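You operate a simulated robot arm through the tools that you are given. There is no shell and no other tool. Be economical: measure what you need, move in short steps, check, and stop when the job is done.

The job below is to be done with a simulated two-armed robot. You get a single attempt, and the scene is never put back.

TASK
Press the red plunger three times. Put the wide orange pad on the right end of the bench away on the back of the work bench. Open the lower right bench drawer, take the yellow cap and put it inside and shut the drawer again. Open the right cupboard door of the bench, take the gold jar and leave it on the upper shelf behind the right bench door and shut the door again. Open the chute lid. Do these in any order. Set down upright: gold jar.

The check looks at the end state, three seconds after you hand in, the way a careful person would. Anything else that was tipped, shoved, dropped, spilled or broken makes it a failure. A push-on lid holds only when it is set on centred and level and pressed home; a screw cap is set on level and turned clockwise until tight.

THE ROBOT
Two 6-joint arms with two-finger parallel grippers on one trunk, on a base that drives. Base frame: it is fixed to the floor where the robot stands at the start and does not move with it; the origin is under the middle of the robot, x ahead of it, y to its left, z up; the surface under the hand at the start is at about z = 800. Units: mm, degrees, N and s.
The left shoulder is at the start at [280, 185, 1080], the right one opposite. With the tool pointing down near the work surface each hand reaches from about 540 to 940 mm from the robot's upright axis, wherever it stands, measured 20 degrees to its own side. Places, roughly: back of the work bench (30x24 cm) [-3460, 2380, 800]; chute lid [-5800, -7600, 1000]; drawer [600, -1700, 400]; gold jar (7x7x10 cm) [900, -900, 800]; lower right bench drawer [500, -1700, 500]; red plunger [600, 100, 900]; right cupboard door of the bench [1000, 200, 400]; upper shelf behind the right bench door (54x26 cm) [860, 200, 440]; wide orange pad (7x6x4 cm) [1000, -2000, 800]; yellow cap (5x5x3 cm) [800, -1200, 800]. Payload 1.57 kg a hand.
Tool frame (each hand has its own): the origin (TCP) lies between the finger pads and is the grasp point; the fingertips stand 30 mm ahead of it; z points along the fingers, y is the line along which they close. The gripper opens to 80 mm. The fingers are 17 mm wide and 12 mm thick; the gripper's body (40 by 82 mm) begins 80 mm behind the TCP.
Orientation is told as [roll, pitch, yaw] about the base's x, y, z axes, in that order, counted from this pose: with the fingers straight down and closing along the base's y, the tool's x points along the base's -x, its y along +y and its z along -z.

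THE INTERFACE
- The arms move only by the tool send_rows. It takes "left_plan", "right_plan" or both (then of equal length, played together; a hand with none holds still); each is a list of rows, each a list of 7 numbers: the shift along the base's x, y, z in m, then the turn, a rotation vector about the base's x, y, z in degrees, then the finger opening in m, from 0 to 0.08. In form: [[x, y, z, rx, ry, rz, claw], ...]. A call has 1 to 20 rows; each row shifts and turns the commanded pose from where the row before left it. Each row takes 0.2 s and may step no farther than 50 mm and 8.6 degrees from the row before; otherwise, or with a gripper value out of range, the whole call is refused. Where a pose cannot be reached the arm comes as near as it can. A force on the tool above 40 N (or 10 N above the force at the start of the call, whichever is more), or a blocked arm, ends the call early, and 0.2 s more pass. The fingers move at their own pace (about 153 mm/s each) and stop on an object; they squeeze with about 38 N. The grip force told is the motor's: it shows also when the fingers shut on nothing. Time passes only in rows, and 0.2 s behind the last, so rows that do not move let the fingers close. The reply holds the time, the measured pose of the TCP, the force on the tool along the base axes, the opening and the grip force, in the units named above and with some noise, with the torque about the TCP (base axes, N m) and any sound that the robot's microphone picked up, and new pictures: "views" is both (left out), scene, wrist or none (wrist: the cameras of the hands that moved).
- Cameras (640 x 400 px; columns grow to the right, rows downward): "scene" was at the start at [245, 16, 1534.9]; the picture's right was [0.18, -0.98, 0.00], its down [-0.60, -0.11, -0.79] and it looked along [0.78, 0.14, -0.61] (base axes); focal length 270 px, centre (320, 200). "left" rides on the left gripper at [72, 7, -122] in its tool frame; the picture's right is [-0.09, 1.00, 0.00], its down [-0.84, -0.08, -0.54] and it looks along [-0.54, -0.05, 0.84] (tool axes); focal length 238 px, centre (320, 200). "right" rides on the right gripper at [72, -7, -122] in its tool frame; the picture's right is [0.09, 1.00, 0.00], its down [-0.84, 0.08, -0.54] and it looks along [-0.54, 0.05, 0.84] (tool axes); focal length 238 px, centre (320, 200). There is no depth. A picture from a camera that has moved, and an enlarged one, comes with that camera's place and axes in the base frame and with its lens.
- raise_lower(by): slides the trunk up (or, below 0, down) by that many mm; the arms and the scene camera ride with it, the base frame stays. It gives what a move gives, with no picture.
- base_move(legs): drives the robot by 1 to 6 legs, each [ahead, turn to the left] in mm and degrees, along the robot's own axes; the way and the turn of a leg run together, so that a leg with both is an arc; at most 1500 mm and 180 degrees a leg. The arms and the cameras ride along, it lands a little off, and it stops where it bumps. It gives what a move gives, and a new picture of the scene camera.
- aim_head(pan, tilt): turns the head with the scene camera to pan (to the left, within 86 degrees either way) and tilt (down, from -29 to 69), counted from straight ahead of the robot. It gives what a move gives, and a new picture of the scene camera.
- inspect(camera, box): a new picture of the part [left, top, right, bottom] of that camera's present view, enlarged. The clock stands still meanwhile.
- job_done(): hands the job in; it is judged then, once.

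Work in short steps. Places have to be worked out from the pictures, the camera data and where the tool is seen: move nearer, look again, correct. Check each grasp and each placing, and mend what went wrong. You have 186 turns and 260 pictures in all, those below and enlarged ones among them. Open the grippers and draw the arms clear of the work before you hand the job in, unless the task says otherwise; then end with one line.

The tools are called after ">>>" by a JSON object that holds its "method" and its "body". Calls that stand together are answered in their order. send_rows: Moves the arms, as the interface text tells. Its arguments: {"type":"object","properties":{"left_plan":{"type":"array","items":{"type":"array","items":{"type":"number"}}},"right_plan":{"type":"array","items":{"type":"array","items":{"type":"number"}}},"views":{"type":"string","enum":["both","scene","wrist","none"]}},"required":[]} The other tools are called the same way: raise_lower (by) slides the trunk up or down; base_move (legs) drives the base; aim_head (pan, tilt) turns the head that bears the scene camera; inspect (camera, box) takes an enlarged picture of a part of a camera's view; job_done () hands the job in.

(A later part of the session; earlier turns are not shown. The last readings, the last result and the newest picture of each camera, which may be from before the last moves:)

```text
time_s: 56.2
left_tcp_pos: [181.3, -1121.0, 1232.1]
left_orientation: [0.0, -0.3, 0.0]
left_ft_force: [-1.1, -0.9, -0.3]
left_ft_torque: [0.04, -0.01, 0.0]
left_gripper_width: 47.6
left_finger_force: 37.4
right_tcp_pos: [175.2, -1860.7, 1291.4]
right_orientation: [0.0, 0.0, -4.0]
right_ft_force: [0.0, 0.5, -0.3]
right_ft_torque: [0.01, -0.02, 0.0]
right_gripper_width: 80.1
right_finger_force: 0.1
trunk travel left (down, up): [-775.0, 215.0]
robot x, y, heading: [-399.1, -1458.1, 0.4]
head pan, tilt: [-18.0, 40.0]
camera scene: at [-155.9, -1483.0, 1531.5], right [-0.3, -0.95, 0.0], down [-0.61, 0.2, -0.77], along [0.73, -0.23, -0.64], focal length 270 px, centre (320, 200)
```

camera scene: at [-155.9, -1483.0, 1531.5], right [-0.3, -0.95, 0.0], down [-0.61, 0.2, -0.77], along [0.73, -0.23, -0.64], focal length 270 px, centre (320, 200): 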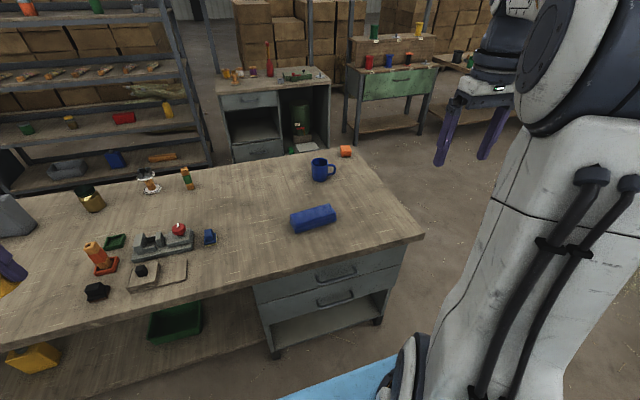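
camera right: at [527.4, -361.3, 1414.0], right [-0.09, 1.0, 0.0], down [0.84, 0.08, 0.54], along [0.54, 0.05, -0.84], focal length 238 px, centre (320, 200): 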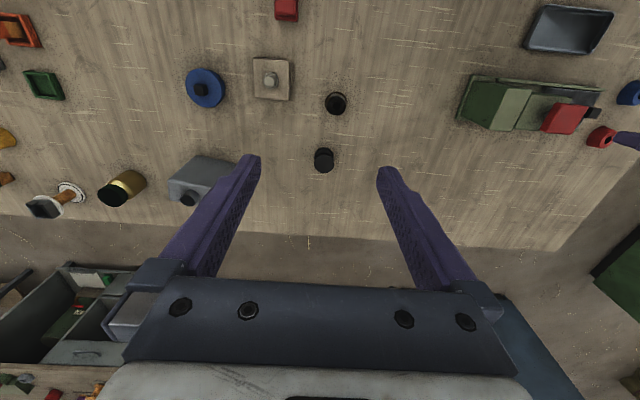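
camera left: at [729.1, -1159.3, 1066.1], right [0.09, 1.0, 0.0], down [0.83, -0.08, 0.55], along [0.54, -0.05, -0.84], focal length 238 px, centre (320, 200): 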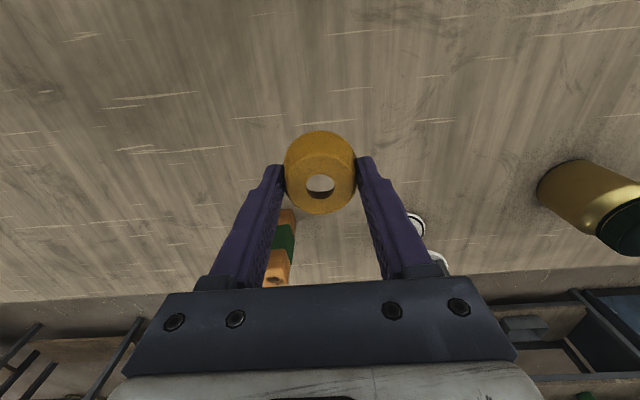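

Trunk steps are limited to 400. To be free of the cart behind me when pulling, I first shift sideways to y≈-1760, then lower.

>>> {"method": "base_move", "body": {"legs": [[0, -90], [300, 0], [0, 90]]}}

>>> {"method": "raise_lower", "body": {"by": -400}}

>>> {"method": "aim_head", "body": {"pan": 0, "tilt": 38}}

```text
time_s: 65.9
left_tcp_pos: [182.4, -1422.7, 1231.5]
left_orientation: [0.0, -0.3, -0.1]
left_ft_force: [0.5, 0.1, -0.3]
left_ft_torque: [0.03, -0.01, 0.01]
left_gripper_width: 47.0
left_finger_force: 38.5
right_tcp_pos: [175.2, -2161.0, 1290.7]
right_orientation: [0.0, 0.0, -4.0]
right_ft_force: [0.1, 0.1, -1.2]
right_ft_torque: [0.0, 0.0, -0.01]
right_gripper_width: 80.1
right_finger_force: 0.1
trunk travel left (down, up): [-775.0, 215.0]
robot x, y, heading: [-391.6, -1759.6, 0.4]
head pan, tilt: [-18.0, 40.0]
camera scene: at [-154.5, -1783.3, 1531.6], right [-0.3, -0.95, 0.0], down [-0.61, 0.2, -0.77], along [0.73, -0.23, -0.64], focal length 270 px, centre (320, 200)
```

scene: 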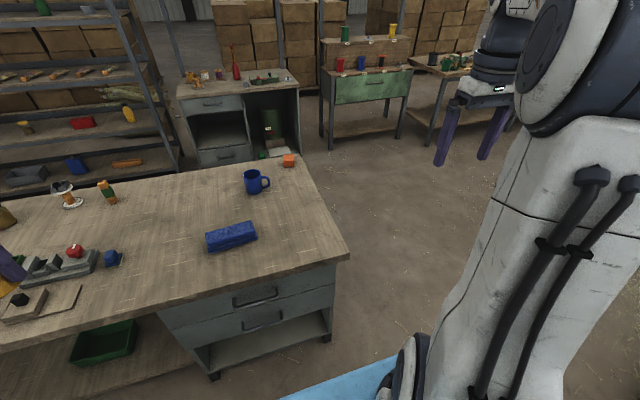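

```text
time_s: 69.8
left_tcp_pos: [183.5, -1420.5, 832.0]
left_orientation: [-0.1, -0.4, 0.0]
left_ft_force: [0.3, -0.3, 0.0]
left_ft_torque: [-0.02, -0.01, -0.01]
left_gripper_width: 46.6
left_finger_force: 38.4
right_tcp_pos: [175.5, -2160.8, 891.9]
right_orientation: [0.0, -0.1, -4.0]
right_ft_force: [0.0, -1.1, -0.9]
right_ft_torque: [-0.02, 0.04, -0.02]
right_gripper_width: 80.0
right_finger_force: 0.1
trunk travel left (down, up): [-375.0, 615.0]
robot x, y, heading: [-396.8, -1759.9, 0.4]
head pan, tilt: [-18.0, 40.0]
```

```text
time_s: 70.6
left_tcp_pos: [182.0, -1421.8, 832.3]
left_orientation: [0.0, -0.3, 0.0]
left_ft_force: [-0.3, -0.7, 0.0]
left_ft_torque: [0.0, 0.0, 0.0]
left_gripper_width: 46.6
left_finger_force: 38.5
right_tcp_pos: [174.4, -2160.6, 892.4]
right_orientation: [0.0, 0.1, -4.1]
right_ft_force: [-0.4, 0.0, 0.1]
right_ft_torque: [0.03, -0.03, 0.0]
right_gripper_width: 80.1
right_finger_force: 0.1
trunk travel left (down, up): [-375.0, 615.0]
robot x, y, heading: [-396.1, -1759.8, 0.5]
head pan, tilt: [0.0, 38.0]
camera scene: at [-149.3, -1757.0, 1134.6], right [0.0, -1.0, 0.0], down [-0.62, 0.0, -0.79], along [0.79, 0.0, -0.62], focal length 270 px, centre (320, 200)
```

scene: 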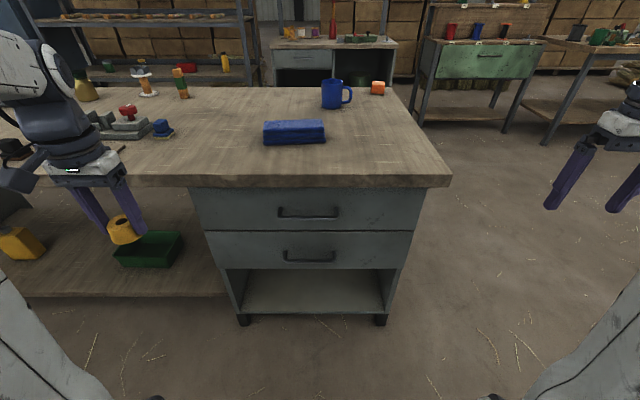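

Handle bar triangulates to about (386,-1722,491). I back the base 150 mm for arm room, then pitch the right hand to horizontal (pointing +x) in free space right of the bench.

>>> {"method": "base_move", "body": {"legs": [[-150, 0]]}}

>>> {"method": "send_rows", "body": {"right_plan": [[0.025, 0, -0.03, 0, 0, 4, 0.08], [0.025, 0, -0.03, 0, -8.2, 0, 0.08], [0.025, 0, -0.03, 0, -8.2, 0, 0.08], [0.025, 0, -0.03, 0, -8.2, 0, 0.08], [0.025, 0, -0.03, 0, -8.2, 0, 0.08], [0.025, 0, -0.03, 0, -8.2, 0, 0.08], [0.025, 0, -0.03, 0, -8.2, 0, 0.08], [0.025, 0.01, -0.03, 0, -8.2, 0, 0.08], [0.025, 0.02, -0.03, 0, -8.2, 0, 0.08], [0.015, 0.03, -0.03, 0, -8.2, 0, 0.08], [0, 0.03, -0.03, 0, -8.2, 0, 0.08], [0, 0.03, -0.03, 0, -8, 0, 0.08]], "views": "both"}}

```text
time_s: 72.0
left_tcp_pos: [29.6, -1422.6, 832.3]
left_orientation: [-0.1, -0.3, 0.0]
left_ft_force: [0.0, -0.9, -0.3]
left_ft_torque: [0.0, -0.01, -0.04]
left_gripper_width: 46.6
left_finger_force: 38.2
right_tcp_pos: [23.9, -2161.3, 891.3]
right_orientation: [0.0, 0.0, -4.0]
right_ft_force: [0.8, 0.2, 1.0]
right_ft_torque: [-0.01, 0.03, -0.02]
right_gripper_width: 80.1
right_finger_force: 0.1
trunk travel left (down, up): [-375.0, 615.0]
robot x, y, heading: [-544.8, -1759.9, 0.4]
head pan, tilt: [0.0, 38.0]
camera scene: at [-301.1, -1757.6, 1134.6], right [0.01, -1.0, 0.0], down [-0.62, 0.0, -0.79], along [0.79, 0.0, -0.62], focal length 270 px, centre (320, 200)
```

scene: 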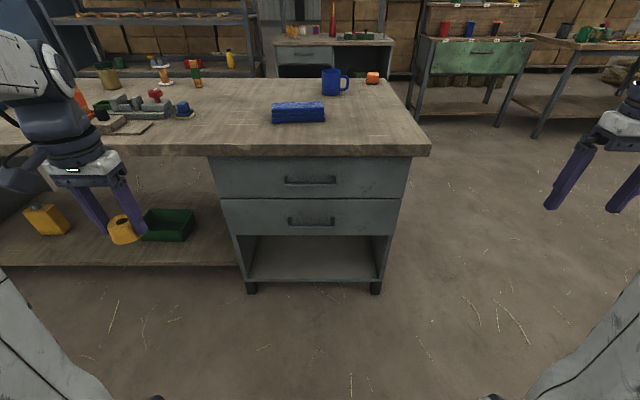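

```text
time_s: 74.6
left_tcp_pos: [29.6, -1422.0, 832.3]
left_orientation: [0.0, -0.2, -0.1]
left_ft_force: [0.2, 1.0, 0.3]
left_ft_torque: [0.02, -0.02, 0.01]
left_gripper_width: 46.4
left_finger_force: 38.0
right_tcp_pos: [343.2, -2108.1, 570.9]
right_orientation: [88.1, -87.7, -87.2]
right_ft_force: [-0.5, -0.3, 0.2]
right_ft_torque: [-0.01, 0.03, 0.0]
right_gripper_width: 79.8
right_finger_force: 0.1
right hand out of reach, approached as far as the arm can: row 10, 11, 12
trunk travel left (down, up): [-375.0, 615.0]
robot x, y, heading: [-547.5, -1762.4, 0.3]
head pan, tilt: [0.0, 38.0]
camera scene: at [-301.4, -1757.6, 1134.7], right [0.01, -1.0, 0.0], down [-0.62, 0.0, -0.79], along [0.79, 0.0, -0.62], focal length 270 px, centre (320, 200)
camera right: at [221.8, -2113.3, 498.9], right [-0.02, 1.0, -0.05], down [-0.54, 0.03, 0.84], along [0.84, 0.04, 0.54], focal length 238 px, centre (320, 200)
```

scene: 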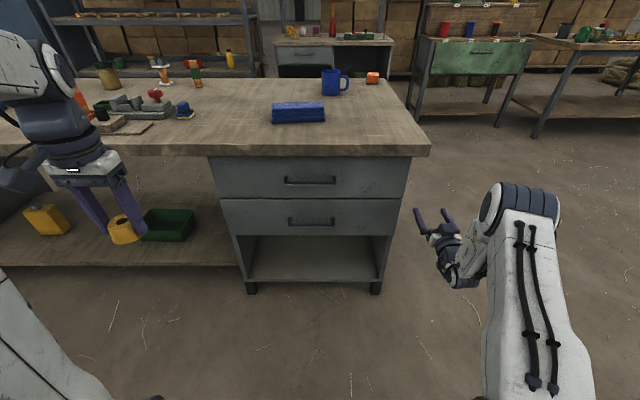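
right: 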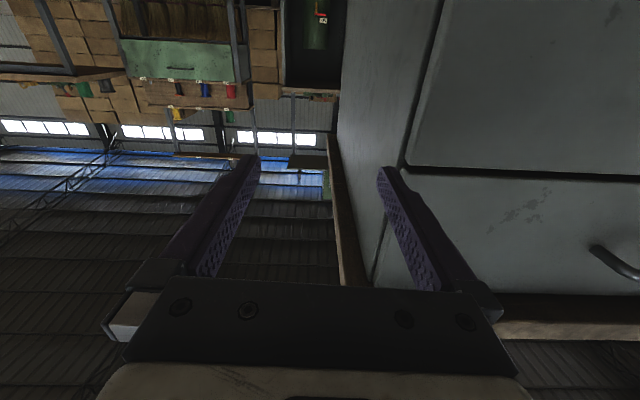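

The tool is horizontal. Now I roll it 90° so the fingers close vertically, while moving to the pre-grasp in front of the lower handle.

>>> {"method": "send_rows", "body": {"right_plan": [[-0.045, 0, -0.01, 8, 0, 0, 0.08], [-0.02, 0.035, -0.01, 8, 0, 0, 0.08], [0, 0.035, -0.01, 8, 0, 0, 0.08], [0, 0.035, -0.01, 8, 0, 0, 0.08], [0, 0.035, -0.01, 8, 0, 0, 0.08], [0, 0.035, -0.01, 8, 0, 0, 0.08], [0, 0.035, -0.01, 8, 0, 0, 0.08], [0, 0.035, -0.01, 8, 0, 0, 0.08], [0, 0.035, 0, 8, 0, 0, 0.08], [0, 0.035, 0, 8, 0, 0, 0.08], [0, 0.036, 0, 7.7, 0, 0, 0.08], [0, 0.035, 0, 0, 0, 0, 0.08]], "views": "both"}}

```text
time_s: 77.2
left_tcp_pos: [30.6, -1421.5, 831.1]
left_orientation: [0.0, -0.3, 0.0]
left_ft_force: [-0.1, -0.2, 0.3]
left_ft_torque: [0.0, 0.0, 0.0]
left_gripper_width: 46.5
left_finger_force: 37.3
right_tcp_pos: [196.9, -1998.1, 492.1]
right_orientation: [90.0, -2.2, -89.2]
right_ft_force: [0.7, -0.5, -0.3]
right_ft_torque: [-0.01, 0.03, -0.01]
right_gripper_width: 79.6
right_finger_force: 0.0
right hand out of reach, approached as far as the arm can: row 4, 5, 6, 7, 8, 9, 10, 11, 12
trunk travel left (down, up): [-375.0, 615.0]
robot x, y, heading: [-547.5, -1761.1, 0.4]
head pan, tilt: [0.0, 38.0]
camera scene: at [-301.0, -1757.6, 1134.6], right [0.01, -1.0, 0.0], down [-0.62, 0.0, -0.79], along [0.79, 0.0, -0.62], focal length 270 px, centre (320, 200)
camera right: at [73.5, -1928.4, 481.1], right [0.0, 0.13, 0.99], down [-0.53, -0.84, 0.11], along [0.85, -0.52, 0.07], focal length 238 px, centre (320, 200)
```

scene: 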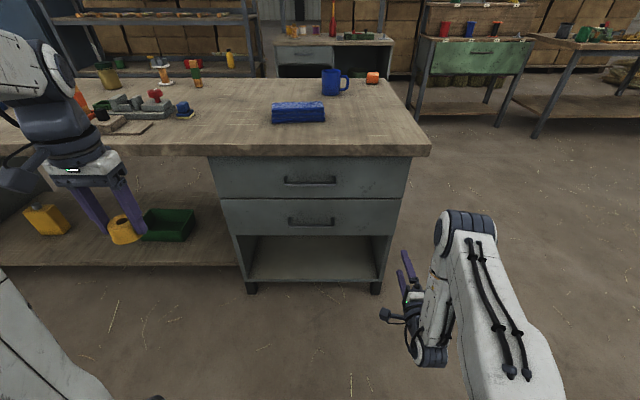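
right: 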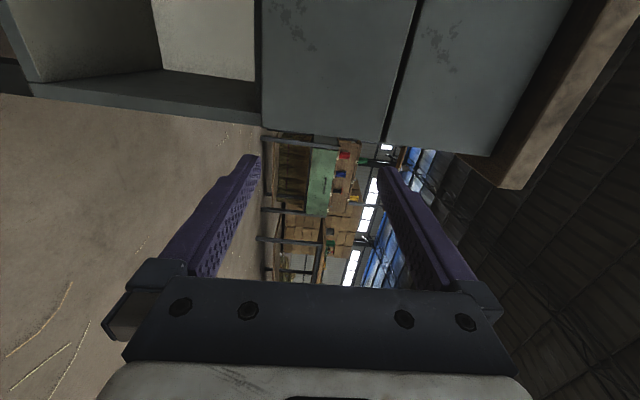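

Roll is right but the arm can't get that far to the left in this posture. I check how far the posture works by pulling the command back to the right.

>>> {"method": "send_rows", "body": {"right_plan": [[0, -0.05, 0, 0, 0, 0, 0.08], [0, -0.05, 0, 0, 0, 0, 0.08], [0, -0.05, 0, 0, 0, 0, 0.08], [0, -0.05, 0, 0, 0, 0, 0.08], [0, -0.05, 0, 0, 0, 0, 0.08], [0, -0.05, 0, 0, 0, 0, 0.08]], "views": "scene"}}

```text
time_s: 78.6
left_tcp_pos: [30.6, -1422.8, 832.3]
left_orientation: [0.0, -0.2, 0.1]
left_ft_force: [-0.7, 0.4, -0.6]
left_ft_torque: [0.01, 0.02, 0.01]
left_gripper_width: 46.4
left_finger_force: 37.9
right_tcp_pos: [192.4, -2297.5, 494.1]
right_orientation: [89.9, -2.3, -89.8]
right_ft_force: [1.3, 0.5, -0.1]
right_ft_torque: [0.0, -0.01, 0.03]
right_gripper_width: 79.9
right_finger_force: 0.0
trunk travel left (down, up): [-375.0, 615.0]
robot x, y, heading: [-545.7, -1760.4, 0.4]
head pan, tilt: [0.0, 38.0]
camera scene: at [-301.0, -1757.4, 1134.6], right [0.01, -1.0, 0.0], down [-0.62, 0.0, -0.79], along [0.79, 0.0, -0.62], focal length 270 px, centre (320, 200)
```

scene: 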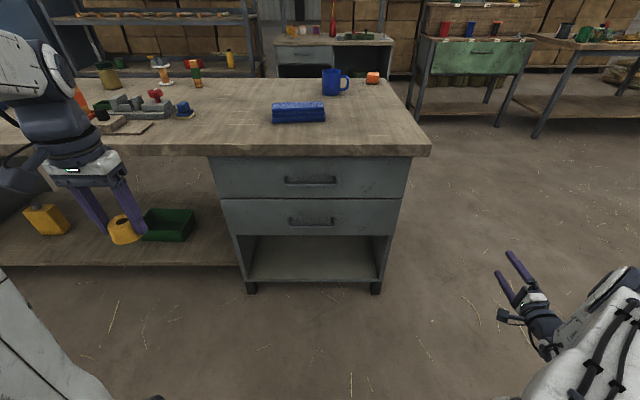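

This posture works further to the right of me. I retract that hand slightly, then reposition the base to y≈-1430 (turning right and reversing so the hand never sweeps the bench).

>>> {"method": "send_rows", "body": {"right_plan": [[-0.03, 0, 0, 0, 0, 0, 0.08], [-0.03, 0, 0, 0, 0, 0, 0.08], [-0.03, 0, 0, 0, 0, 0, 0.08]], "views": "none"}}

>>> {"method": "base_move", "body": {"legs": [[146, 0], [0, -90], [-330, 0], [0, 90]]}}

```text
time_s: 79.4
left_tcp_pos: [31.1, -1421.4, 831.8]
left_orientation: [0.0, -0.3, 0.1]
left_ft_force: [-0.9, 0.4, -0.5]
left_ft_torque: [0.01, 0.02, 0.01]
left_gripper_width: 46.2
left_finger_force: 37.9
right_tcp_pos: [104.7, -2299.7, 490.5]
right_orientation: [90.0, -2.2, -89.8]
right_ft_force: [0.3, -0.2, 0.7]
right_ft_torque: [0.01, 0.05, -0.02]
right_gripper_width: 80.2
right_finger_force: 0.0
trunk travel left (down, up): [-375.0, 615.0]
robot x, y, heading: [-544.7, -1761.4, 0.2]
head pan, tilt: [0.0, 38.0]
```

```text
time_s: 90.1
left_tcp_pos: [173.9, -1096.1, 831.9]
left_orientation: [0.0, -0.3, 0.1]
left_ft_force: [-0.7, 0.5, 0.1]
left_ft_torque: [0.01, -0.04, -0.01]
left_gripper_width: 46.4
left_finger_force: 38.0
right_tcp_pos: [249.0, -1971.9, 489.3]
right_orientation: [90.0, -2.4, -89.9]
right_ft_force: [0.5, 0.9, -0.2]
right_ft_torque: [-0.01, 0.05, -0.01]
right_gripper_width: 80.1
right_finger_force: 0.0
trunk travel left (down, up): [-375.0, 615.0]
robot x, y, heading: [-403.3, -1433.8, 0.5]
head pan, tilt: [0.0, 38.0]
camera scene: at [-157.2, -1431.7, 1134.6], right [0.01, -1.0, 0.0], down [-0.62, 0.0, -0.79], along [0.79, 0.01, -0.62], focal length 270 px, centre (320, 200)
```

scene: 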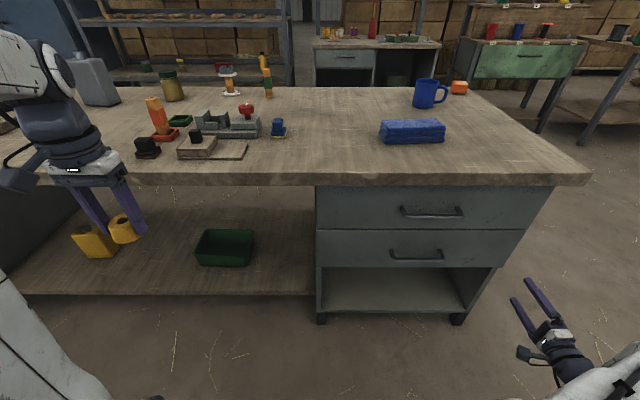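

I slide the right hand left toward the handle's y, keeping clear in x.

>>> {"method": "send_rows", "body": {"right_plan": [[0.008, 0.042, 0, 2.3, 0, 0, 0.08], [0.008, 0.042, 0, 0, 0, 0, 0.08], [0.008, 0.042, 0, 0, 0, 0, 0.08], [0.008, 0.042, 0, 0, 0, 0, 0.08], [0.008, 0.042, 0, 0, 0, 0, 0.08], [0.008, 0.042, 0, 0, 0, 0, 0.08]], "views": "both"}}

```text
time_s: 91.5
left_tcp_pos: [173.7, -1096.9, 832.4]
left_orientation: [-0.1, -0.4, 0.0]
left_ft_force: [-0.2, 0.2, 0.1]
left_ft_torque: [-0.01, -0.03, -0.01]
left_gripper_width: 46.3
left_finger_force: 37.7
right_tcp_pos: [295.6, -1721.5, 491.7]
right_orientation: [90.0, -0.1, -90.1]
right_ft_force: [-0.2, -1.0, -0.1]
right_ft_torque: [0.0, 0.0, -0.03]
right_gripper_width: 79.7
right_finger_force: 0.1
trunk travel left (down, up): [-375.0, 615.0]
robot x, y, heading: [-404.1, -1434.5, 0.4]
head pan, tilt: [0.0, 38.0]
camera scene: at [-157.3, -1432.1, 1134.6], right [0.01, -1.0, 0.0], down [-0.62, 0.0, -0.79], along [0.79, 0.01, -0.62], focal length 270 px, centre (320, 200)
camera right: at [173.4, -1650.1, 484.7], right [0.0, 0.09, 1.0], down [-0.54, -0.84, 0.08], along [0.84, -0.54, 0.05], focal length 238 px, centre (320, 200)
```

scene: 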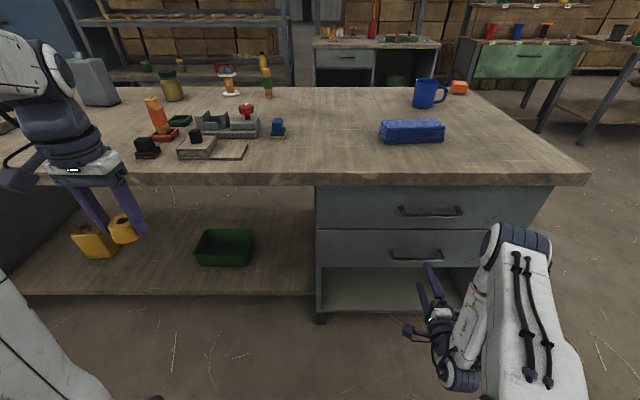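
right: 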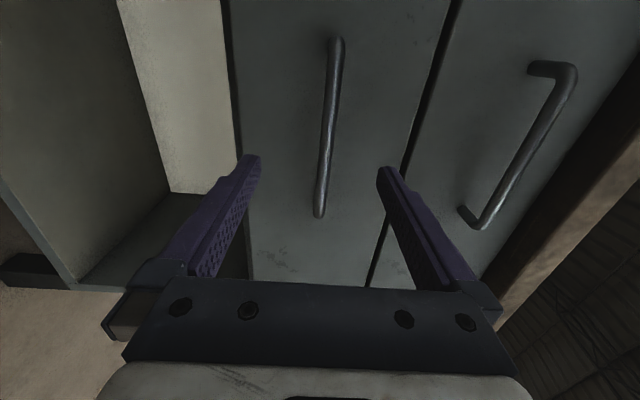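

The bar is at z≈497 between the fingers. I advance until the bar is between the pads.

>>> {"method": "send_rows", "body": {"right_plan": [[0.03, 0, 0.005, 0, 0, 0, 0.08], [0.025, 0, 0, 0, 0, 0, 0.08], [0.012, 0, 0, 0, 0, 0, 0.08], [0.008, 0, 0, 0, 0, 0, 0.08]], "views": "wrist"}}

```text
time_s: 92.5
left_tcp_pos: [173.8, -1096.6, 831.5]
left_orientation: [0.0, -0.3, 0.1]
left_ft_force: [0.0, -0.3, -0.6]
left_ft_torque: [0.0, -0.03, 0.0]
left_gripper_width: 46.2
left_finger_force: 38.3
right_tcp_pos: [373.5, -1721.4, 495.5]
right_orientation: [89.9, 0.0, -89.9]
right_ft_force: [-0.3, 0.1, -0.4]
right_ft_torque: [-0.01, 0.01, -0.02]
right_gripper_width: 79.8
right_finger_force: 0.1
trunk travel left (down, up): [-375.0, 615.0]
robot x, y, heading: [-404.7, -1434.2, 0.2]
head pan, tilt: [0.0, 38.0]
camera right: at [250.4, -1648.5, 488.0], right [0.0, 0.09, 1.0], down [-0.54, -0.84, 0.08], along [0.84, -0.54, 0.05], focal length 238 px, centre (320, 200)
```

right: 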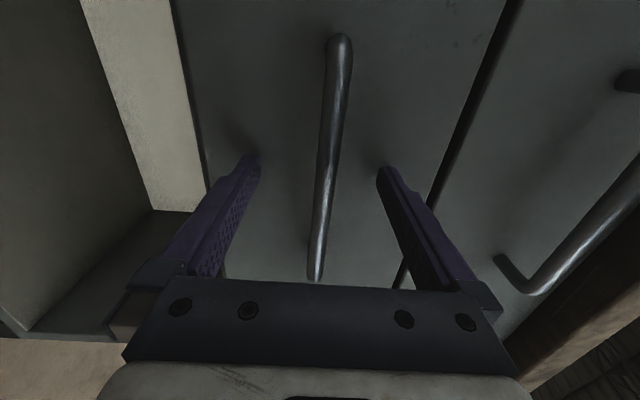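

Bar is near the TCP depth. I close on it.

>>> {"method": "send_rows", "body": {"right_plan": [[0, 0, 0, 0, 0, 0, 0.0], [0, 0, 0, 0, 0, 0, 0.0], [0, 0, 0, 0, 0, 0, 0.0]], "views": "wrist"}}

```text
time_s: 93.3
left_tcp_pos: [173.3, -1096.6, 832.6]
left_orientation: [0.0, -0.2, 0.2]
left_ft_force: [-0.1, -0.2, 0.3]
left_ft_torque: [-0.02, 0.02, -0.01]
left_gripper_width: 46.3
left_finger_force: 37.7
right_tcp_pos: [372.6, -1721.9, 497.3]
right_orientation: [90.3, 0.0, -89.9]
right_ft_force: [-2.8, 1.5, 16.4]
right_ft_torque: [0.12, 0.03, 0.08]
right_gripper_width: 11.8
right_finger_force: 29.1
trunk travel left (down, up): [-375.0, 615.0]
robot x, y, heading: [-403.8, -1435.4, 0.7]
head pan, tilt: [0.0, 38.0]
camera right: at [250.6, -1648.6, 489.4], right [0.0, 0.09, 1.0], down [-0.54, -0.84, 0.08], along [0.84, -0.54, 0.05], focal length 238 px, centre (320, 200)
```

right: 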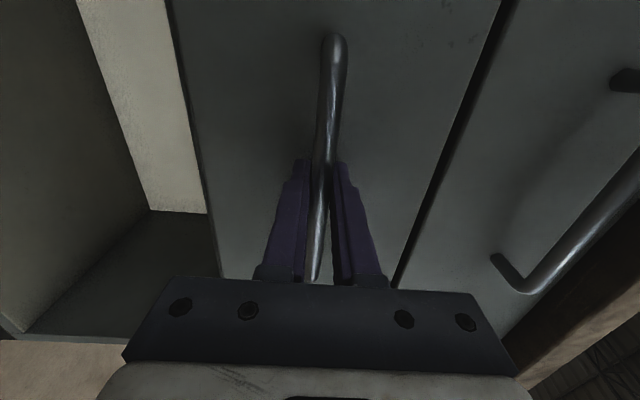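

Gripped (11.8 mm). I pull with the arm first.

>>> {"method": "send_rows", "body": {"right_plan": [[-0.01, 0, 0.002, 0, 0, 0, 0.0], [-0.02, 0, 0, 0, 0, 0, 0.0], [-0.025, 0, 0, 0, 0, 0, 0.0], [-0.025, 0, 0, 0, 0, 0, 0.0]], "views": "scene"}}

```text
time_s: 94.3
left_tcp_pos: [173.7, -1096.2, 832.5]
left_orientation: [0.1, -0.3, 0.1]
left_ft_force: [0.3, -0.8, -0.9]
left_ft_torque: [0.0, 0.01, 0.02]
left_gripper_width: 46.2
left_finger_force: 37.7
right_tcp_pos: [293.5, -1722.3, 496.3]
right_orientation: [89.5, 0.1, -89.7]
right_ft_force: [0.4, 3.7, 3.0]
right_ft_torque: [-0.05, 0.04, -0.85]
right_gripper_width: 11.8
right_finger_force: 29.4
trunk travel left (down, up): [-375.0, 615.0]
robot x, y, heading: [-401.2, -1430.1, 0.3]
head pan, tilt: [0.0, 38.0]
camera scene: at [-157.1, -1431.5, 1134.5], right [0.01, -1.0, 0.0], down [-0.62, 0.0, -0.79], along [0.79, 0.01, -0.62], focal length 270 px, centre (320, 200)
```

scene: 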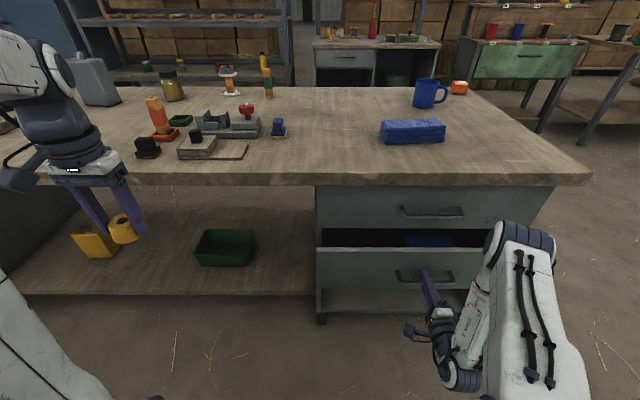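

The drawer is coming out. I pull further with the base (100 mm), then a bit more with the arm.

>>> {"method": "base_move", "body": {"legs": [[-100, 0]]}}

>>> {"method": "send_rows", "body": {"right_plan": [[-0.015, 0, 0, 0, 0, 0, 0.0], [-0.02, 0, 0, 0, 0, 0, 0.0], [-0.02, 0, 0, 0, 0, 0, 0.0]], "views": "scene"}}

```text
time_s: 95.5
left_tcp_pos: [71.8, -1097.0, 832.0]
left_orientation: [0.0, -0.2, 0.0]
left_ft_force: [-0.6, 0.0, 0.3]
left_ft_torque: [-0.03, -0.03, -0.04]
left_gripper_width: 46.1
left_finger_force: 38.6
right_tcp_pos: [190.8, -1721.7, 497.7]
right_orientation: [89.6, 0.2, -89.6]
right_ft_force: [0.8, 17.3, -8.4]
right_ft_torque: [-0.06, -0.04, 0.46]
right_gripper_width: 11.8
right_finger_force: 28.7
trunk travel left (down, up): [-375.0, 615.0]
robot x, y, heading: [-504.5, -1433.9, 0.4]
head pan, tilt: [0.0, 38.0]
camera scene: at [-258.8, -1432.3, 1134.4], right [0.01, -1.0, 0.0], down [-0.62, 0.0, -0.79], along [0.79, 0.0, -0.62], focal length 270 px, centre (320, 200)
```

scene: 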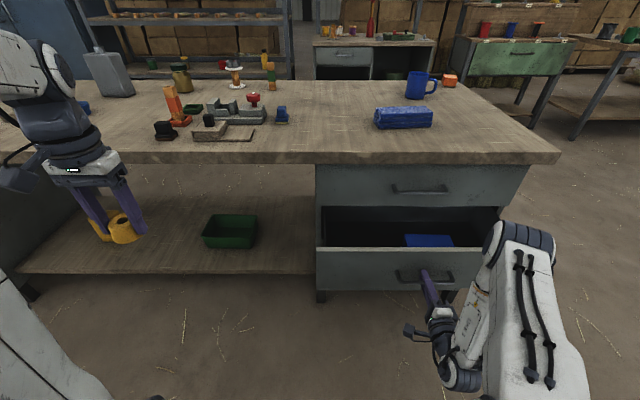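

```text
time_s: 96.2
left_tcp_pos: [71.0, -1096.7, 832.2]
left_orientation: [-0.1, -0.2, 0.0]
left_ft_force: [0.5, 1.0, -0.8]
left_ft_torque: [-0.01, -0.01, -0.01]
left_gripper_width: 45.9
left_finger_force: 38.3
right_tcp_pos: [143.5, -1738.4, 495.7]
right_orientation: [89.4, 0.1, -89.2]
right_ft_force: [-1.2, 17.6, 8.2]
right_ft_torque: [-0.04, 0.03, 0.08]
right_gripper_width: 12.1
right_finger_force: 29.4
right hand out of reach, approached as far as the arm can: row 1, 2, 3
trunk travel left (down, up): [-375.0, 615.0]
robot x, y, heading: [-506.3, -1434.6, 0.6]
head pan, tilt: [0.0, 38.0]
camera scene: at [-259.2, -1431.8, 1134.8], right [0.01, -1.0, 0.0], down [-0.62, 0.0, -0.79], along [0.79, 0.01, -0.62], focal length 270 px, centre (320, 200)
```

scene: 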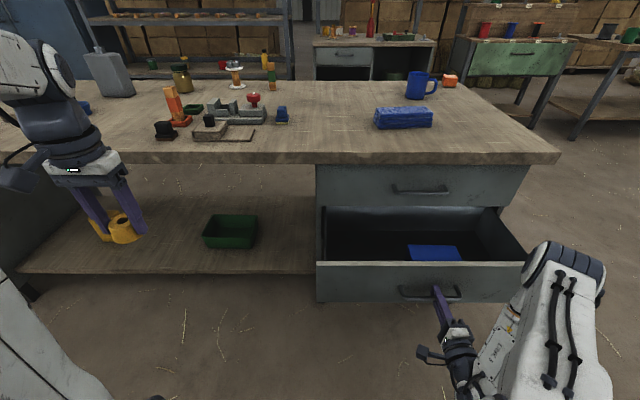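

Drawer is open ~230 mm. I release the handle and slide the right hand out to the right.

>>> {"method": "send_rows", "body": {"right_plan": [[0, 0, 0, 0, 0, 0, 0.08], [0, 0, 0, 0, 0, 0, 0.08], [0, -0.04, 0, 0, 0, 0, 0.08], [-0.01, -0.04, 0, 0, 0, 0, 0.08], [-0.01, -0.04, 0, 0, 0, 0, 0.08], [-0.02, -0.04, 0, 0, 0, 0, 0.08], [-0.02, -0.04, 0, 0, 0, 0, 0.08], [-0.02, -0.04, 0, 0, 0, 0, 0.08], [-0.02, -0.04, 0, 0, 0, 0, 0.08]], "views": "both"}}

```text
time_s: 98.2
left_tcp_pos: [73.2, -1096.0, 832.5]
left_orientation: [0.1, -0.3, 0.0]
left_ft_force: [0.7, -1.4, -0.3]
left_ft_torque: [-0.01, -0.01, 0.0]
left_gripper_width: 46.1
left_finger_force: 38.0
right_tcp_pos: [40.0, -2019.6, 497.9]
right_orientation: [89.5, 0.2, -89.5]
right_ft_force: [-0.7, -0.3, -0.9]
right_ft_torque: [0.0, -0.04, -0.02]
right_gripper_width: 79.8
right_finger_force: 0.1
trunk travel left (down, up): [-375.0, 615.0]
robot x, y, heading: [-503.6, -1432.7, 0.4]
head pan, tilt: [0.0, 38.0]
camera scene: at [-259.0, -1432.3, 1134.6], right [0.01, -1.0, 0.0], down [-0.62, 0.0, -0.79], along [0.79, 0.01, -0.62], focal length 270 px, centre (320, 200)
camera right: at [-81.3, -1947.2, 492.2], right [0.01, 0.09, 1.0], down [-0.53, -0.84, 0.08], along [0.85, -0.53, 0.04], focal length 238 px, centre (320, 200)
```

scene: 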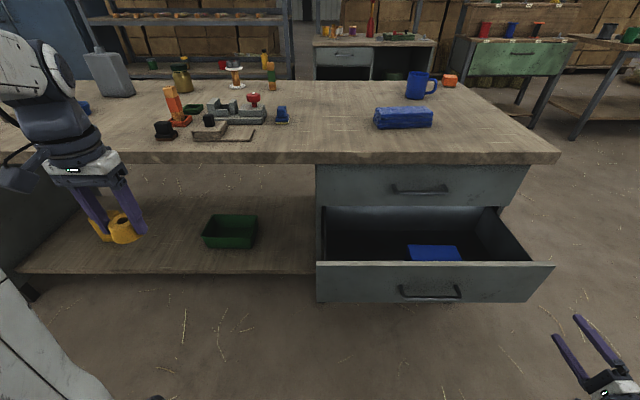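
right: 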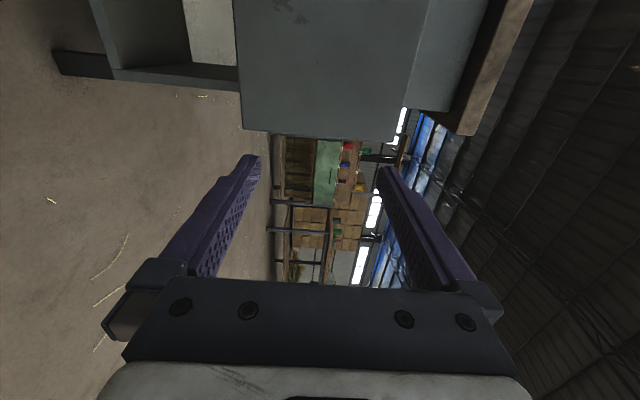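

Front top rim is about z≈590; the left part of the drawer (y≈-1560) is free. I bring the left hand with the cap over (270,-1560).

>>> {"method": "send_rows", "body": {"left_plan": [[0.0179, -0.0422, 0, 0, 0, 0, 0.03], [0.0179, -0.0422, 0, 0, 0, 0, 0.03], [0.0179, -0.0422, 0, 0, 0, 0, 0.03], [0.0179, -0.0422, 0, 0, 0, 0, 0.03], [0.0179, -0.0422, 0, 0, 0, 0, 0.03], [0.0179, -0.0422, 0, 0, 0, 0, 0.03], [0.0179, -0.0422, 0, 0, 0, 0, 0.03], [0.0179, -0.0422, 0, 0, 0, 0, 0.03], [0.0179, -0.0422, 0, 0, 0, 0, 0.03], [0.0179, -0.0422, 0, 0, 0, 0, 0.03], [0.0179, -0.0422, 0, 0, 0, 0, 0.03]], "views": "both"}}

```text
time_s: 100.7
left_tcp_pos: [249.4, -1550.8, 819.5]
left_orientation: [0.1, 0.0, 0.2]
left_ft_force: [0.4, 0.3, 0.2]
left_ft_torque: [-0.01, -0.03, 0.0]
left_gripper_width: 45.9
left_finger_force: 38.4
left hand out of reach, approached as far as the arm can: row 11
right_tcp_pos: [41.9, -2018.7, 497.7]
right_orientation: [89.6, 0.1, -89.4]
right_ft_force: [-0.2, 0.1, -1.1]
right_ft_torque: [0.0, 0.0, -0.01]
right_gripper_width: 79.8
right_finger_force: 0.1
trunk travel left (down, up): [-375.0, 615.0]
robot x, y, heading: [-505.5, -1433.7, 0.6]
head pan, tilt: [0.0, 38.0]
camera scene: at [-259.1, -1432.3, 1134.5], right [0.01, -1.0, 0.0], down [-0.62, 0.0, -0.79], along [0.79, 0.01, -0.62], focal length 270 px, centre (320, 200)
camera left: at [177.4, -1544.6, 943.8], right [0.09, 1.0, 0.0], down [0.84, -0.08, 0.54], along [0.54, -0.05, -0.84], focal length 238 px, centre (320, 200)
```

scene: 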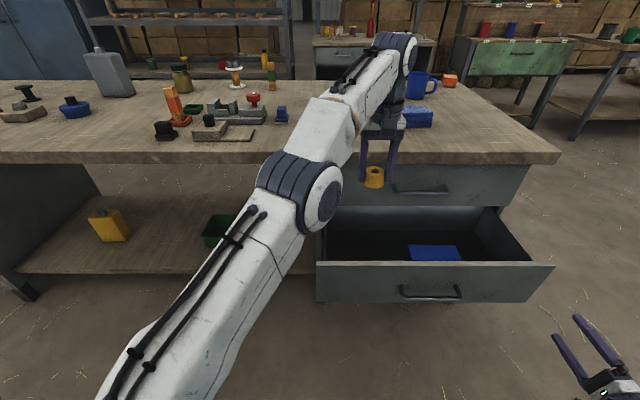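
left: 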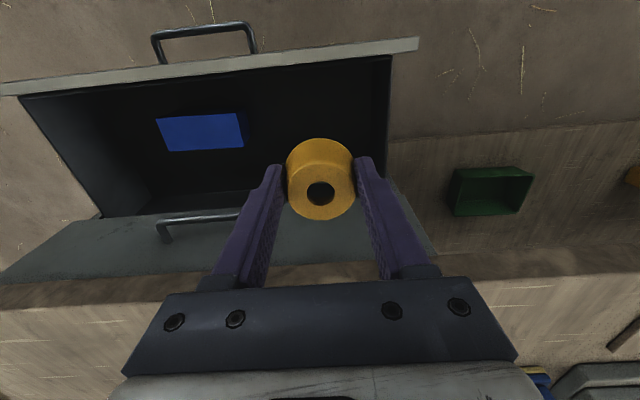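

Clear space below. I descend partway and shift to x≈285 so the camera stays clear of the drawer front.

>>> {"method": "send_rows", "body": {"left_plan": [[0.0, 0, -0.045, 0, 0, 0, 0.03], [0.01, 0, -0.045, 0, 0, 0, 0.03], [0.01, 0, -0.045, 0, 0, 0, 0.03], [0.01, 0, -0.045, 0, 0, 0, 0.03], [0.006, 0, -0.03, 0, 0, 0, 0.03]], "views": "both"}}

```text
time_s: 101.8
left_tcp_pos: [284.9, -1548.9, 612.6]
left_orientation: [-0.2, -0.3, 0.1]
left_ft_force: [-0.2, 0.8, -0.7]
left_ft_torque: [-0.02, -0.01, -0.03]
left_gripper_width: 46.1
left_finger_force: 38.4
right_tcp_pos: [41.9, -2018.2, 497.9]
right_orientation: [89.6, 0.1, -89.6]
right_ft_force: [0.1, 0.5, -0.1]
right_ft_torque: [0.0, 0.02, -0.01]
right_gripper_width: 80.0
right_finger_force: 0.0
trunk travel left (down, up): [-375.0, 615.0]
robot x, y, heading: [-502.4, -1431.0, 0.5]
head pan, tilt: [0.0, 38.0]
camera scene: at [-259.3, -1432.4, 1134.7], right [0.01, -1.0, 0.0], down [-0.62, 0.0, -0.79], along [0.79, 0.01, -0.62], focal length 270 px, centre (320, 200)
camera left: at [213.9, -1541.7, 734.1], right [0.09, 1.0, 0.0], down [0.83, -0.08, 0.55], along [0.54, -0.05, -0.84], focal length 238 px, centre (320, 200)
```

scene: 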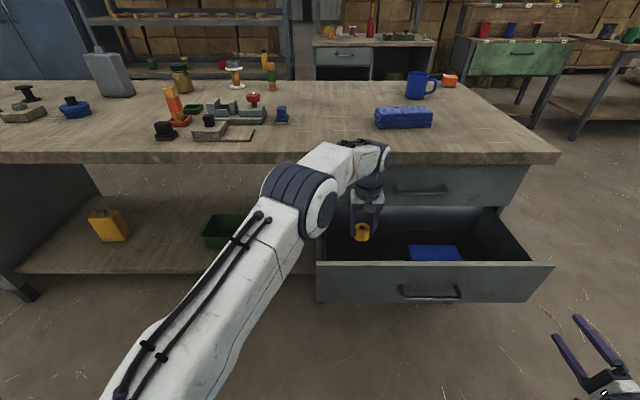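
left: 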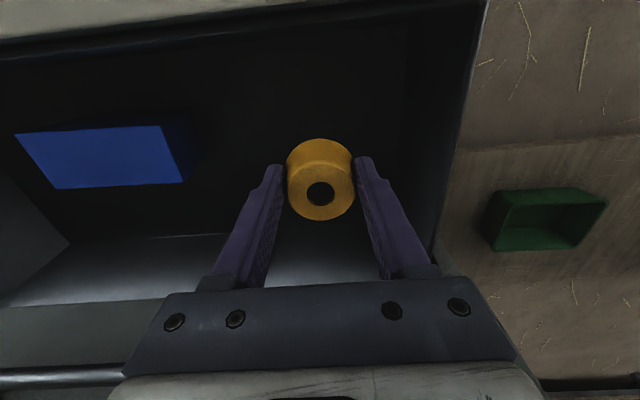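

Good. I go lower gently until contact.

>>> {"method": "send_rows", "body": {"left_plan": [[0, 0, -0.03, 0, 0, 0, 0.03], [0, 0, -0.03, 0, 0, 0, 0.03], [0, 0, -0.03, 0, 0, 0, 0.03], [0, 0, -0.015, 0, 0, 0, 0.03], [0, 0, -0.01, 0, 0, 0, 0.03]], "views": "both"}}

```text
time_s: 103.0
left_tcp_pos: [285.9, -1550.2, 496.4]
left_orientation: [-0.1, -0.3, 0.0]
left_ft_force: [0.0, 0.3, -0.2]
left_ft_torque: [0.01, 0.01, 0.02]
left_gripper_width: 46.0
left_finger_force: 37.9
right_tcp_pos: [42.4, -2017.6, 499.0]
right_orientation: [89.6, 0.1, -89.5]
right_ft_force: [0.3, 0.2, 0.3]
right_ft_torque: [-0.03, 0.0, 0.0]
right_gripper_width: 80.0
right_finger_force: 0.1
trunk travel left (down, up): [-375.0, 615.0]
robot x, y, heading: [-507.2, -1438.2, 0.4]
head pan, tilt: [0.0, 38.0]
camera scene: at [-259.1, -1432.5, 1134.6], right [0.01, -1.0, 0.0], down [-0.62, 0.0, -0.79], along [0.79, 0.01, -0.62], focal length 270 px, centre (320, 200)
camera left: at [213.6, -1542.3, 618.7], right [0.09, 1.0, 0.0], down [0.83, -0.08, 0.55], along [0.54, -0.05, -0.84], focal length 238 px, centre (320, 200)
```

scene: 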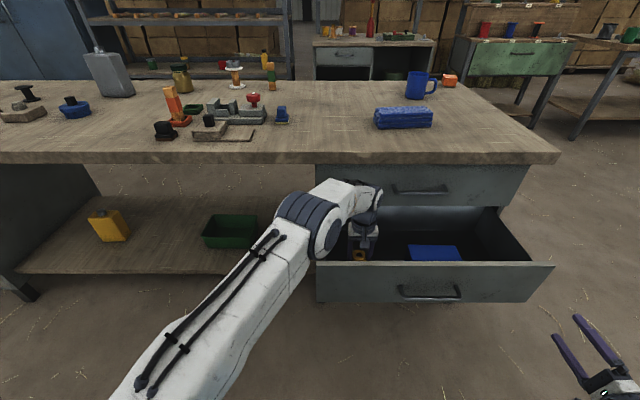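
left: 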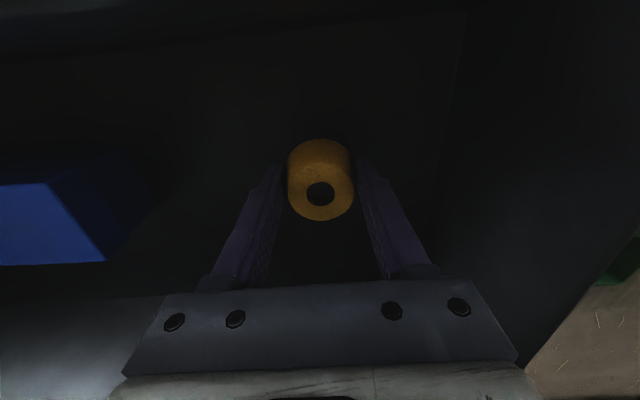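

No contact yet. Continue in 6 mm steps.

>>> {"method": "send_rows", "body": {"left_plan": [[0, 0, -0.008, 0, 0, 0, 0.03], [0, 0, -0.008, 0, 0, 0, 0.03], [0, 0, -0.006, 0, 0, 0, 0.03], [0, 0, -0.006, 0, 0, 0, 0.03]], "views": "none"}}

```text
time_s: 104.0
left_tcp_pos: [284.7, -1549.2, 470.5]
left_orientation: [0.0, -0.3, 0.0]
left_ft_force: [-0.5, -0.5, 0.3]
left_ft_torque: [-0.03, 0.0, 0.0]
left_gripper_width: 46.2
left_finger_force: 37.8
right_tcp_pos: [41.8, -2018.4, 497.8]
right_orientation: [89.5, 0.1, -89.6]
right_ft_force: [0.7, 0.0, -0.3]
right_ft_torque: [0.0, -0.01, -0.03]
right_gripper_width: 80.0
right_finger_force: 0.1
trunk travel left (down, up): [-375.0, 615.0]
robot x, y, heading: [-506.8, -1438.7, 0.1]
head pan, tilt: [0.0, 38.0]
```

>>> {"method": "send_rows", "body": {"left_plan": [[0, 0, -0.005, 0, 0, 0, 0.03], [0, 0, -0.004, 0, 0, 0, 0.03], [0, 0, -0.004, 0, 0, 0, 0.03], [0, 0, 0, 0, 0, 0, 0.03]], "views": "both"}}

```text
time_s: 105.0
left_tcp_pos: [287.3, -1549.5, 460.1]
left_orientation: [-0.2, -0.5, 0.2]
left_ft_force: [1.3, 5.2, 29.5]
left_ft_torque: [0.33, -0.24, -0.05]
left_gripper_width: 46.1
left_finger_force: 38.3
right_tcp_pos: [41.0, -2018.2, 499.0]
right_orientation: [89.6, 0.1, -89.6]
right_ft_force: [0.7, -0.5, -0.6]
right_ft_torque: [0.01, -0.02, 0.04]
right_gripper_width: 80.0
right_finger_force: 0.1
trunk travel left (down, up): [-375.0, 615.0]
robot x, y, heading: [-506.6, -1438.3, 0.7]
head pan, tilt: [0.0, 38.0]
camera scene: at [-260.1, -1432.2, 1135.0], right [0.01, -1.0, 0.0], down [-0.61, 0.0, -0.79], along [0.79, 0.01, -0.61], focal length 270 px, centre (320, 200)
camera left: at [215.1, -1542.2, 582.3], right [0.09, 1.0, 0.0], down [0.83, -0.07, 0.55], along [0.55, -0.05, -0.83], focal length 238 px, centre (320, 200)
```

scene: 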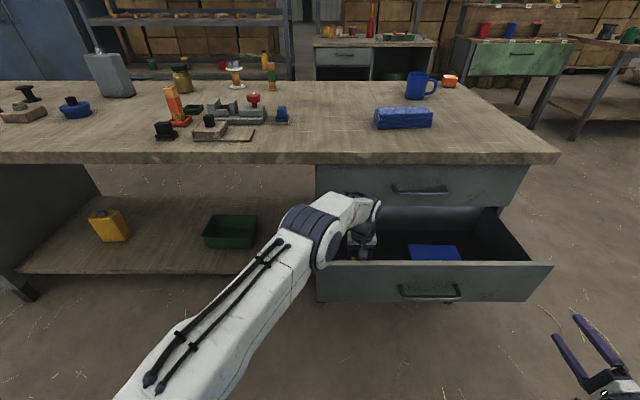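
left: 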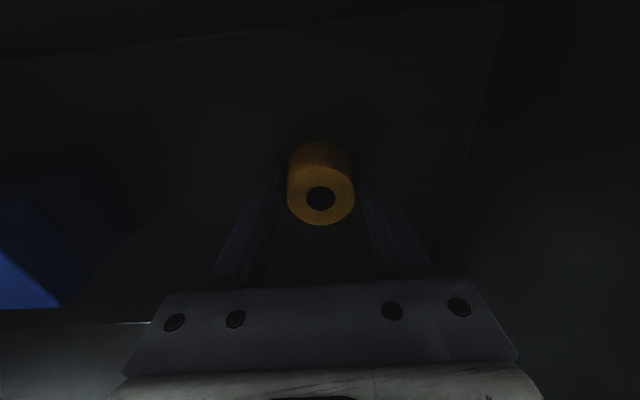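

Contact with the drawer floor (30 N). I ease up 3 mm, open, and withdraw straight up.

>>> {"method": "send_rows", "body": {"left_plan": [[0, 0, 0.003, 0, 0, 0, 0.03], [0, 0, 0, 0, 0, 0, 0.08], [0, 0, 0, 0, 0, 0, 0.08], [0, 0, 0.02, 0, 0, 0, 0.08], [0, 0, 0.045, 0, 0, 0, 0.08], [0, 0, 0.045, 0, 0, 0, 0.08], [0, 0, 0.045, 0, 0, 0, 0.08], [-0.006, 0, 0.045, 0, 0, 0, 0.08]], "views": "both"}}

```text
time_s: 106.8
left_tcp_pos: [277.9, -1548.8, 661.4]
left_orientation: [0.0, -0.3, 0.1]
left_ft_force: [0.3, -0.4, -0.3]
left_ft_torque: [0.0, 0.03, -0.03]
left_gripper_width: 79.9
left_finger_force: 0.1
right_tcp_pos: [40.8, -2018.9, 497.4]
right_orientation: [89.6, 0.2, -89.6]
right_ft_force: [0.2, 0.1, 0.0]
right_ft_torque: [0.03, 0.03, -0.04]
right_gripper_width: 80.2
right_finger_force: 0.1
trunk travel left (down, up): [-375.0, 615.0]
robot x, y, heading: [-506.4, -1438.0, 0.5]
head pan, tilt: [0.0, 38.0]
camera scene: at [-258.9, -1432.5, 1134.5], right [0.01, -1.0, 0.0], down [-0.62, 0.0, -0.79], along [0.79, 0.01, -0.62], focal length 270 px, centre (320, 200)
camera left: at [206.0, -1541.7, 783.9], right [0.09, 1.0, 0.0], down [0.83, -0.08, 0.54], along [0.54, -0.05, -0.84], focal length 238 px, centre (320, 200)
```

scene: 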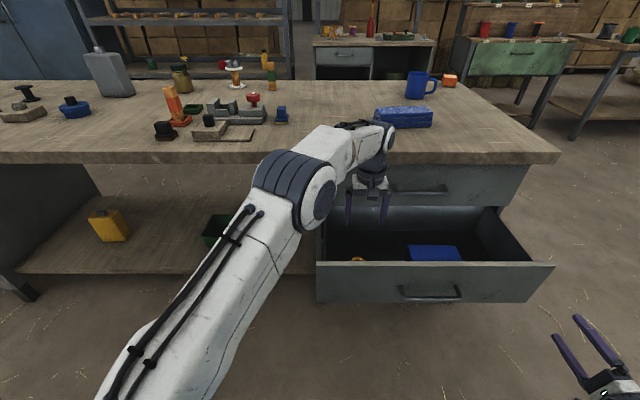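
left: 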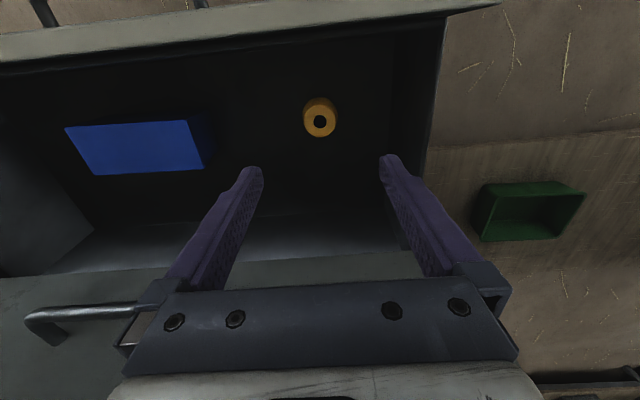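

The yellow cap sits flat in the drawer. I move the left arm away, then place the right hand (fingers closed) before the drawer front.

>>> {"method": "send_rows", "body": {"left_plan": [[0, 0, 0.045, 0, 0, 0, 0.08], [0, 0, 0.045, 0, 0, 0, 0.08], [-0.01, 0.02, 0.045, 0, 0, 0, 0.08], [-0.018, 0.044, 0, 0, 0, 0, 0.08], [-0.018, 0.044, 0, 0, 0, 0, 0.08], [-0.018, 0.044, 0, 0, 0, 0, 0.08], [-0.018, 0.044, 0, 0, 0, 0, 0.08], [-0.018, 0.044, 0, 0, 0, 0, 0.08], [-0.018, 0.044, 0, 0, 0, 0, 0.08], [-0.018, 0.044, 0, 0, 0, 0, 0.08], [-0.018, 0.044, 0, 0, 0, 0, 0.08], [-0.018, 0.044, 0, 0, 0, 0, 0.08], [-0.018, 0.044, 0, 0, 0, 0, 0.08]], "views": "none"}}

>>> {"method": "send_rows", "body": {"right_plan": [[0, 0.04, 0, 0, 0, 0, 0.0], [0.01, 0.04, 0, 0, 0, 0, 0.0], [0.02, 0.04, 0, 0, 0, 0, 0.0], [0.02, 0.03, 0, 0, 0, 0, 0.0]], "views": "both"}}

```text
refused: row 3 steps farther than a row can; nothing moved
```

```text
time_s: 107.8
left_tcp_pos: [277.9, -1549.6, 660.9]
left_orientation: [-0.1, -0.3, -0.1]
left_ft_force: [-0.3, 0.0, -0.3]
left_ft_torque: [0.01, 0.0, 0.0]
left_gripper_width: 80.0
left_finger_force: 0.1
right_tcp_pos: [91.2, -1868.9, 497.0]
right_orientation: [89.5, 0.1, -89.7]
right_ft_force: [0.4, 0.4, -0.6]
right_ft_torque: [0.0, -0.01, 0.03]
right_gripper_width: 0.0
right_finger_force: 21.0
trunk travel left (down, up): [-375.0, 615.0]
robot x, y, heading: [-508.0, -1436.0, 0.3]
head pan, tilt: [0.0, 38.0]
camera scene: at [-259.3, -1432.7, 1134.6], right [0.01, -1.0, 0.0], down [-0.62, 0.0, -0.79], along [0.79, 0.0, -0.62], focal length 270 px, centre (320, 200)
camera right: at [-31.6, -1796.2, 490.2], right [0.01, 0.09, 1.0], down [-0.54, -0.84, 0.08], along [0.84, -0.53, 0.04], focal length 238 px, centre (320, 200)
```

scene: 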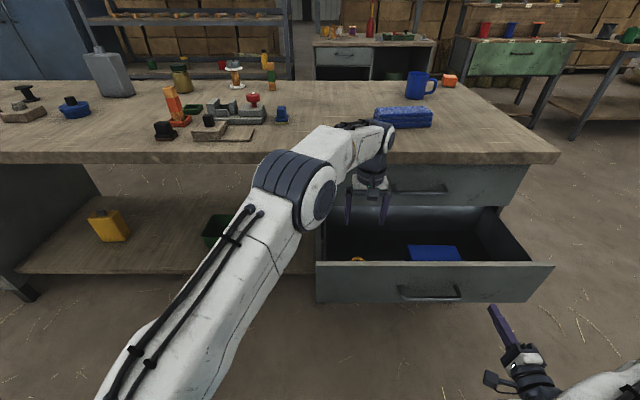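
right: 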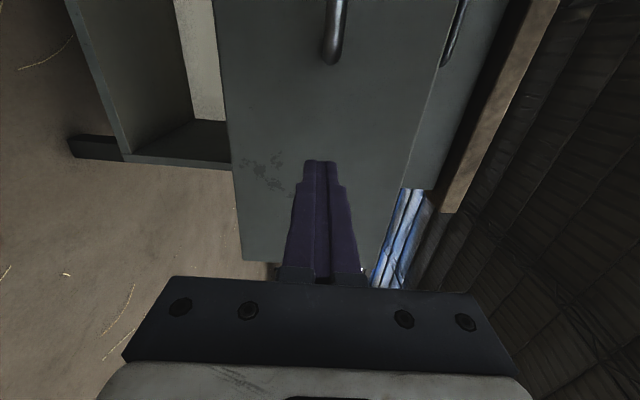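

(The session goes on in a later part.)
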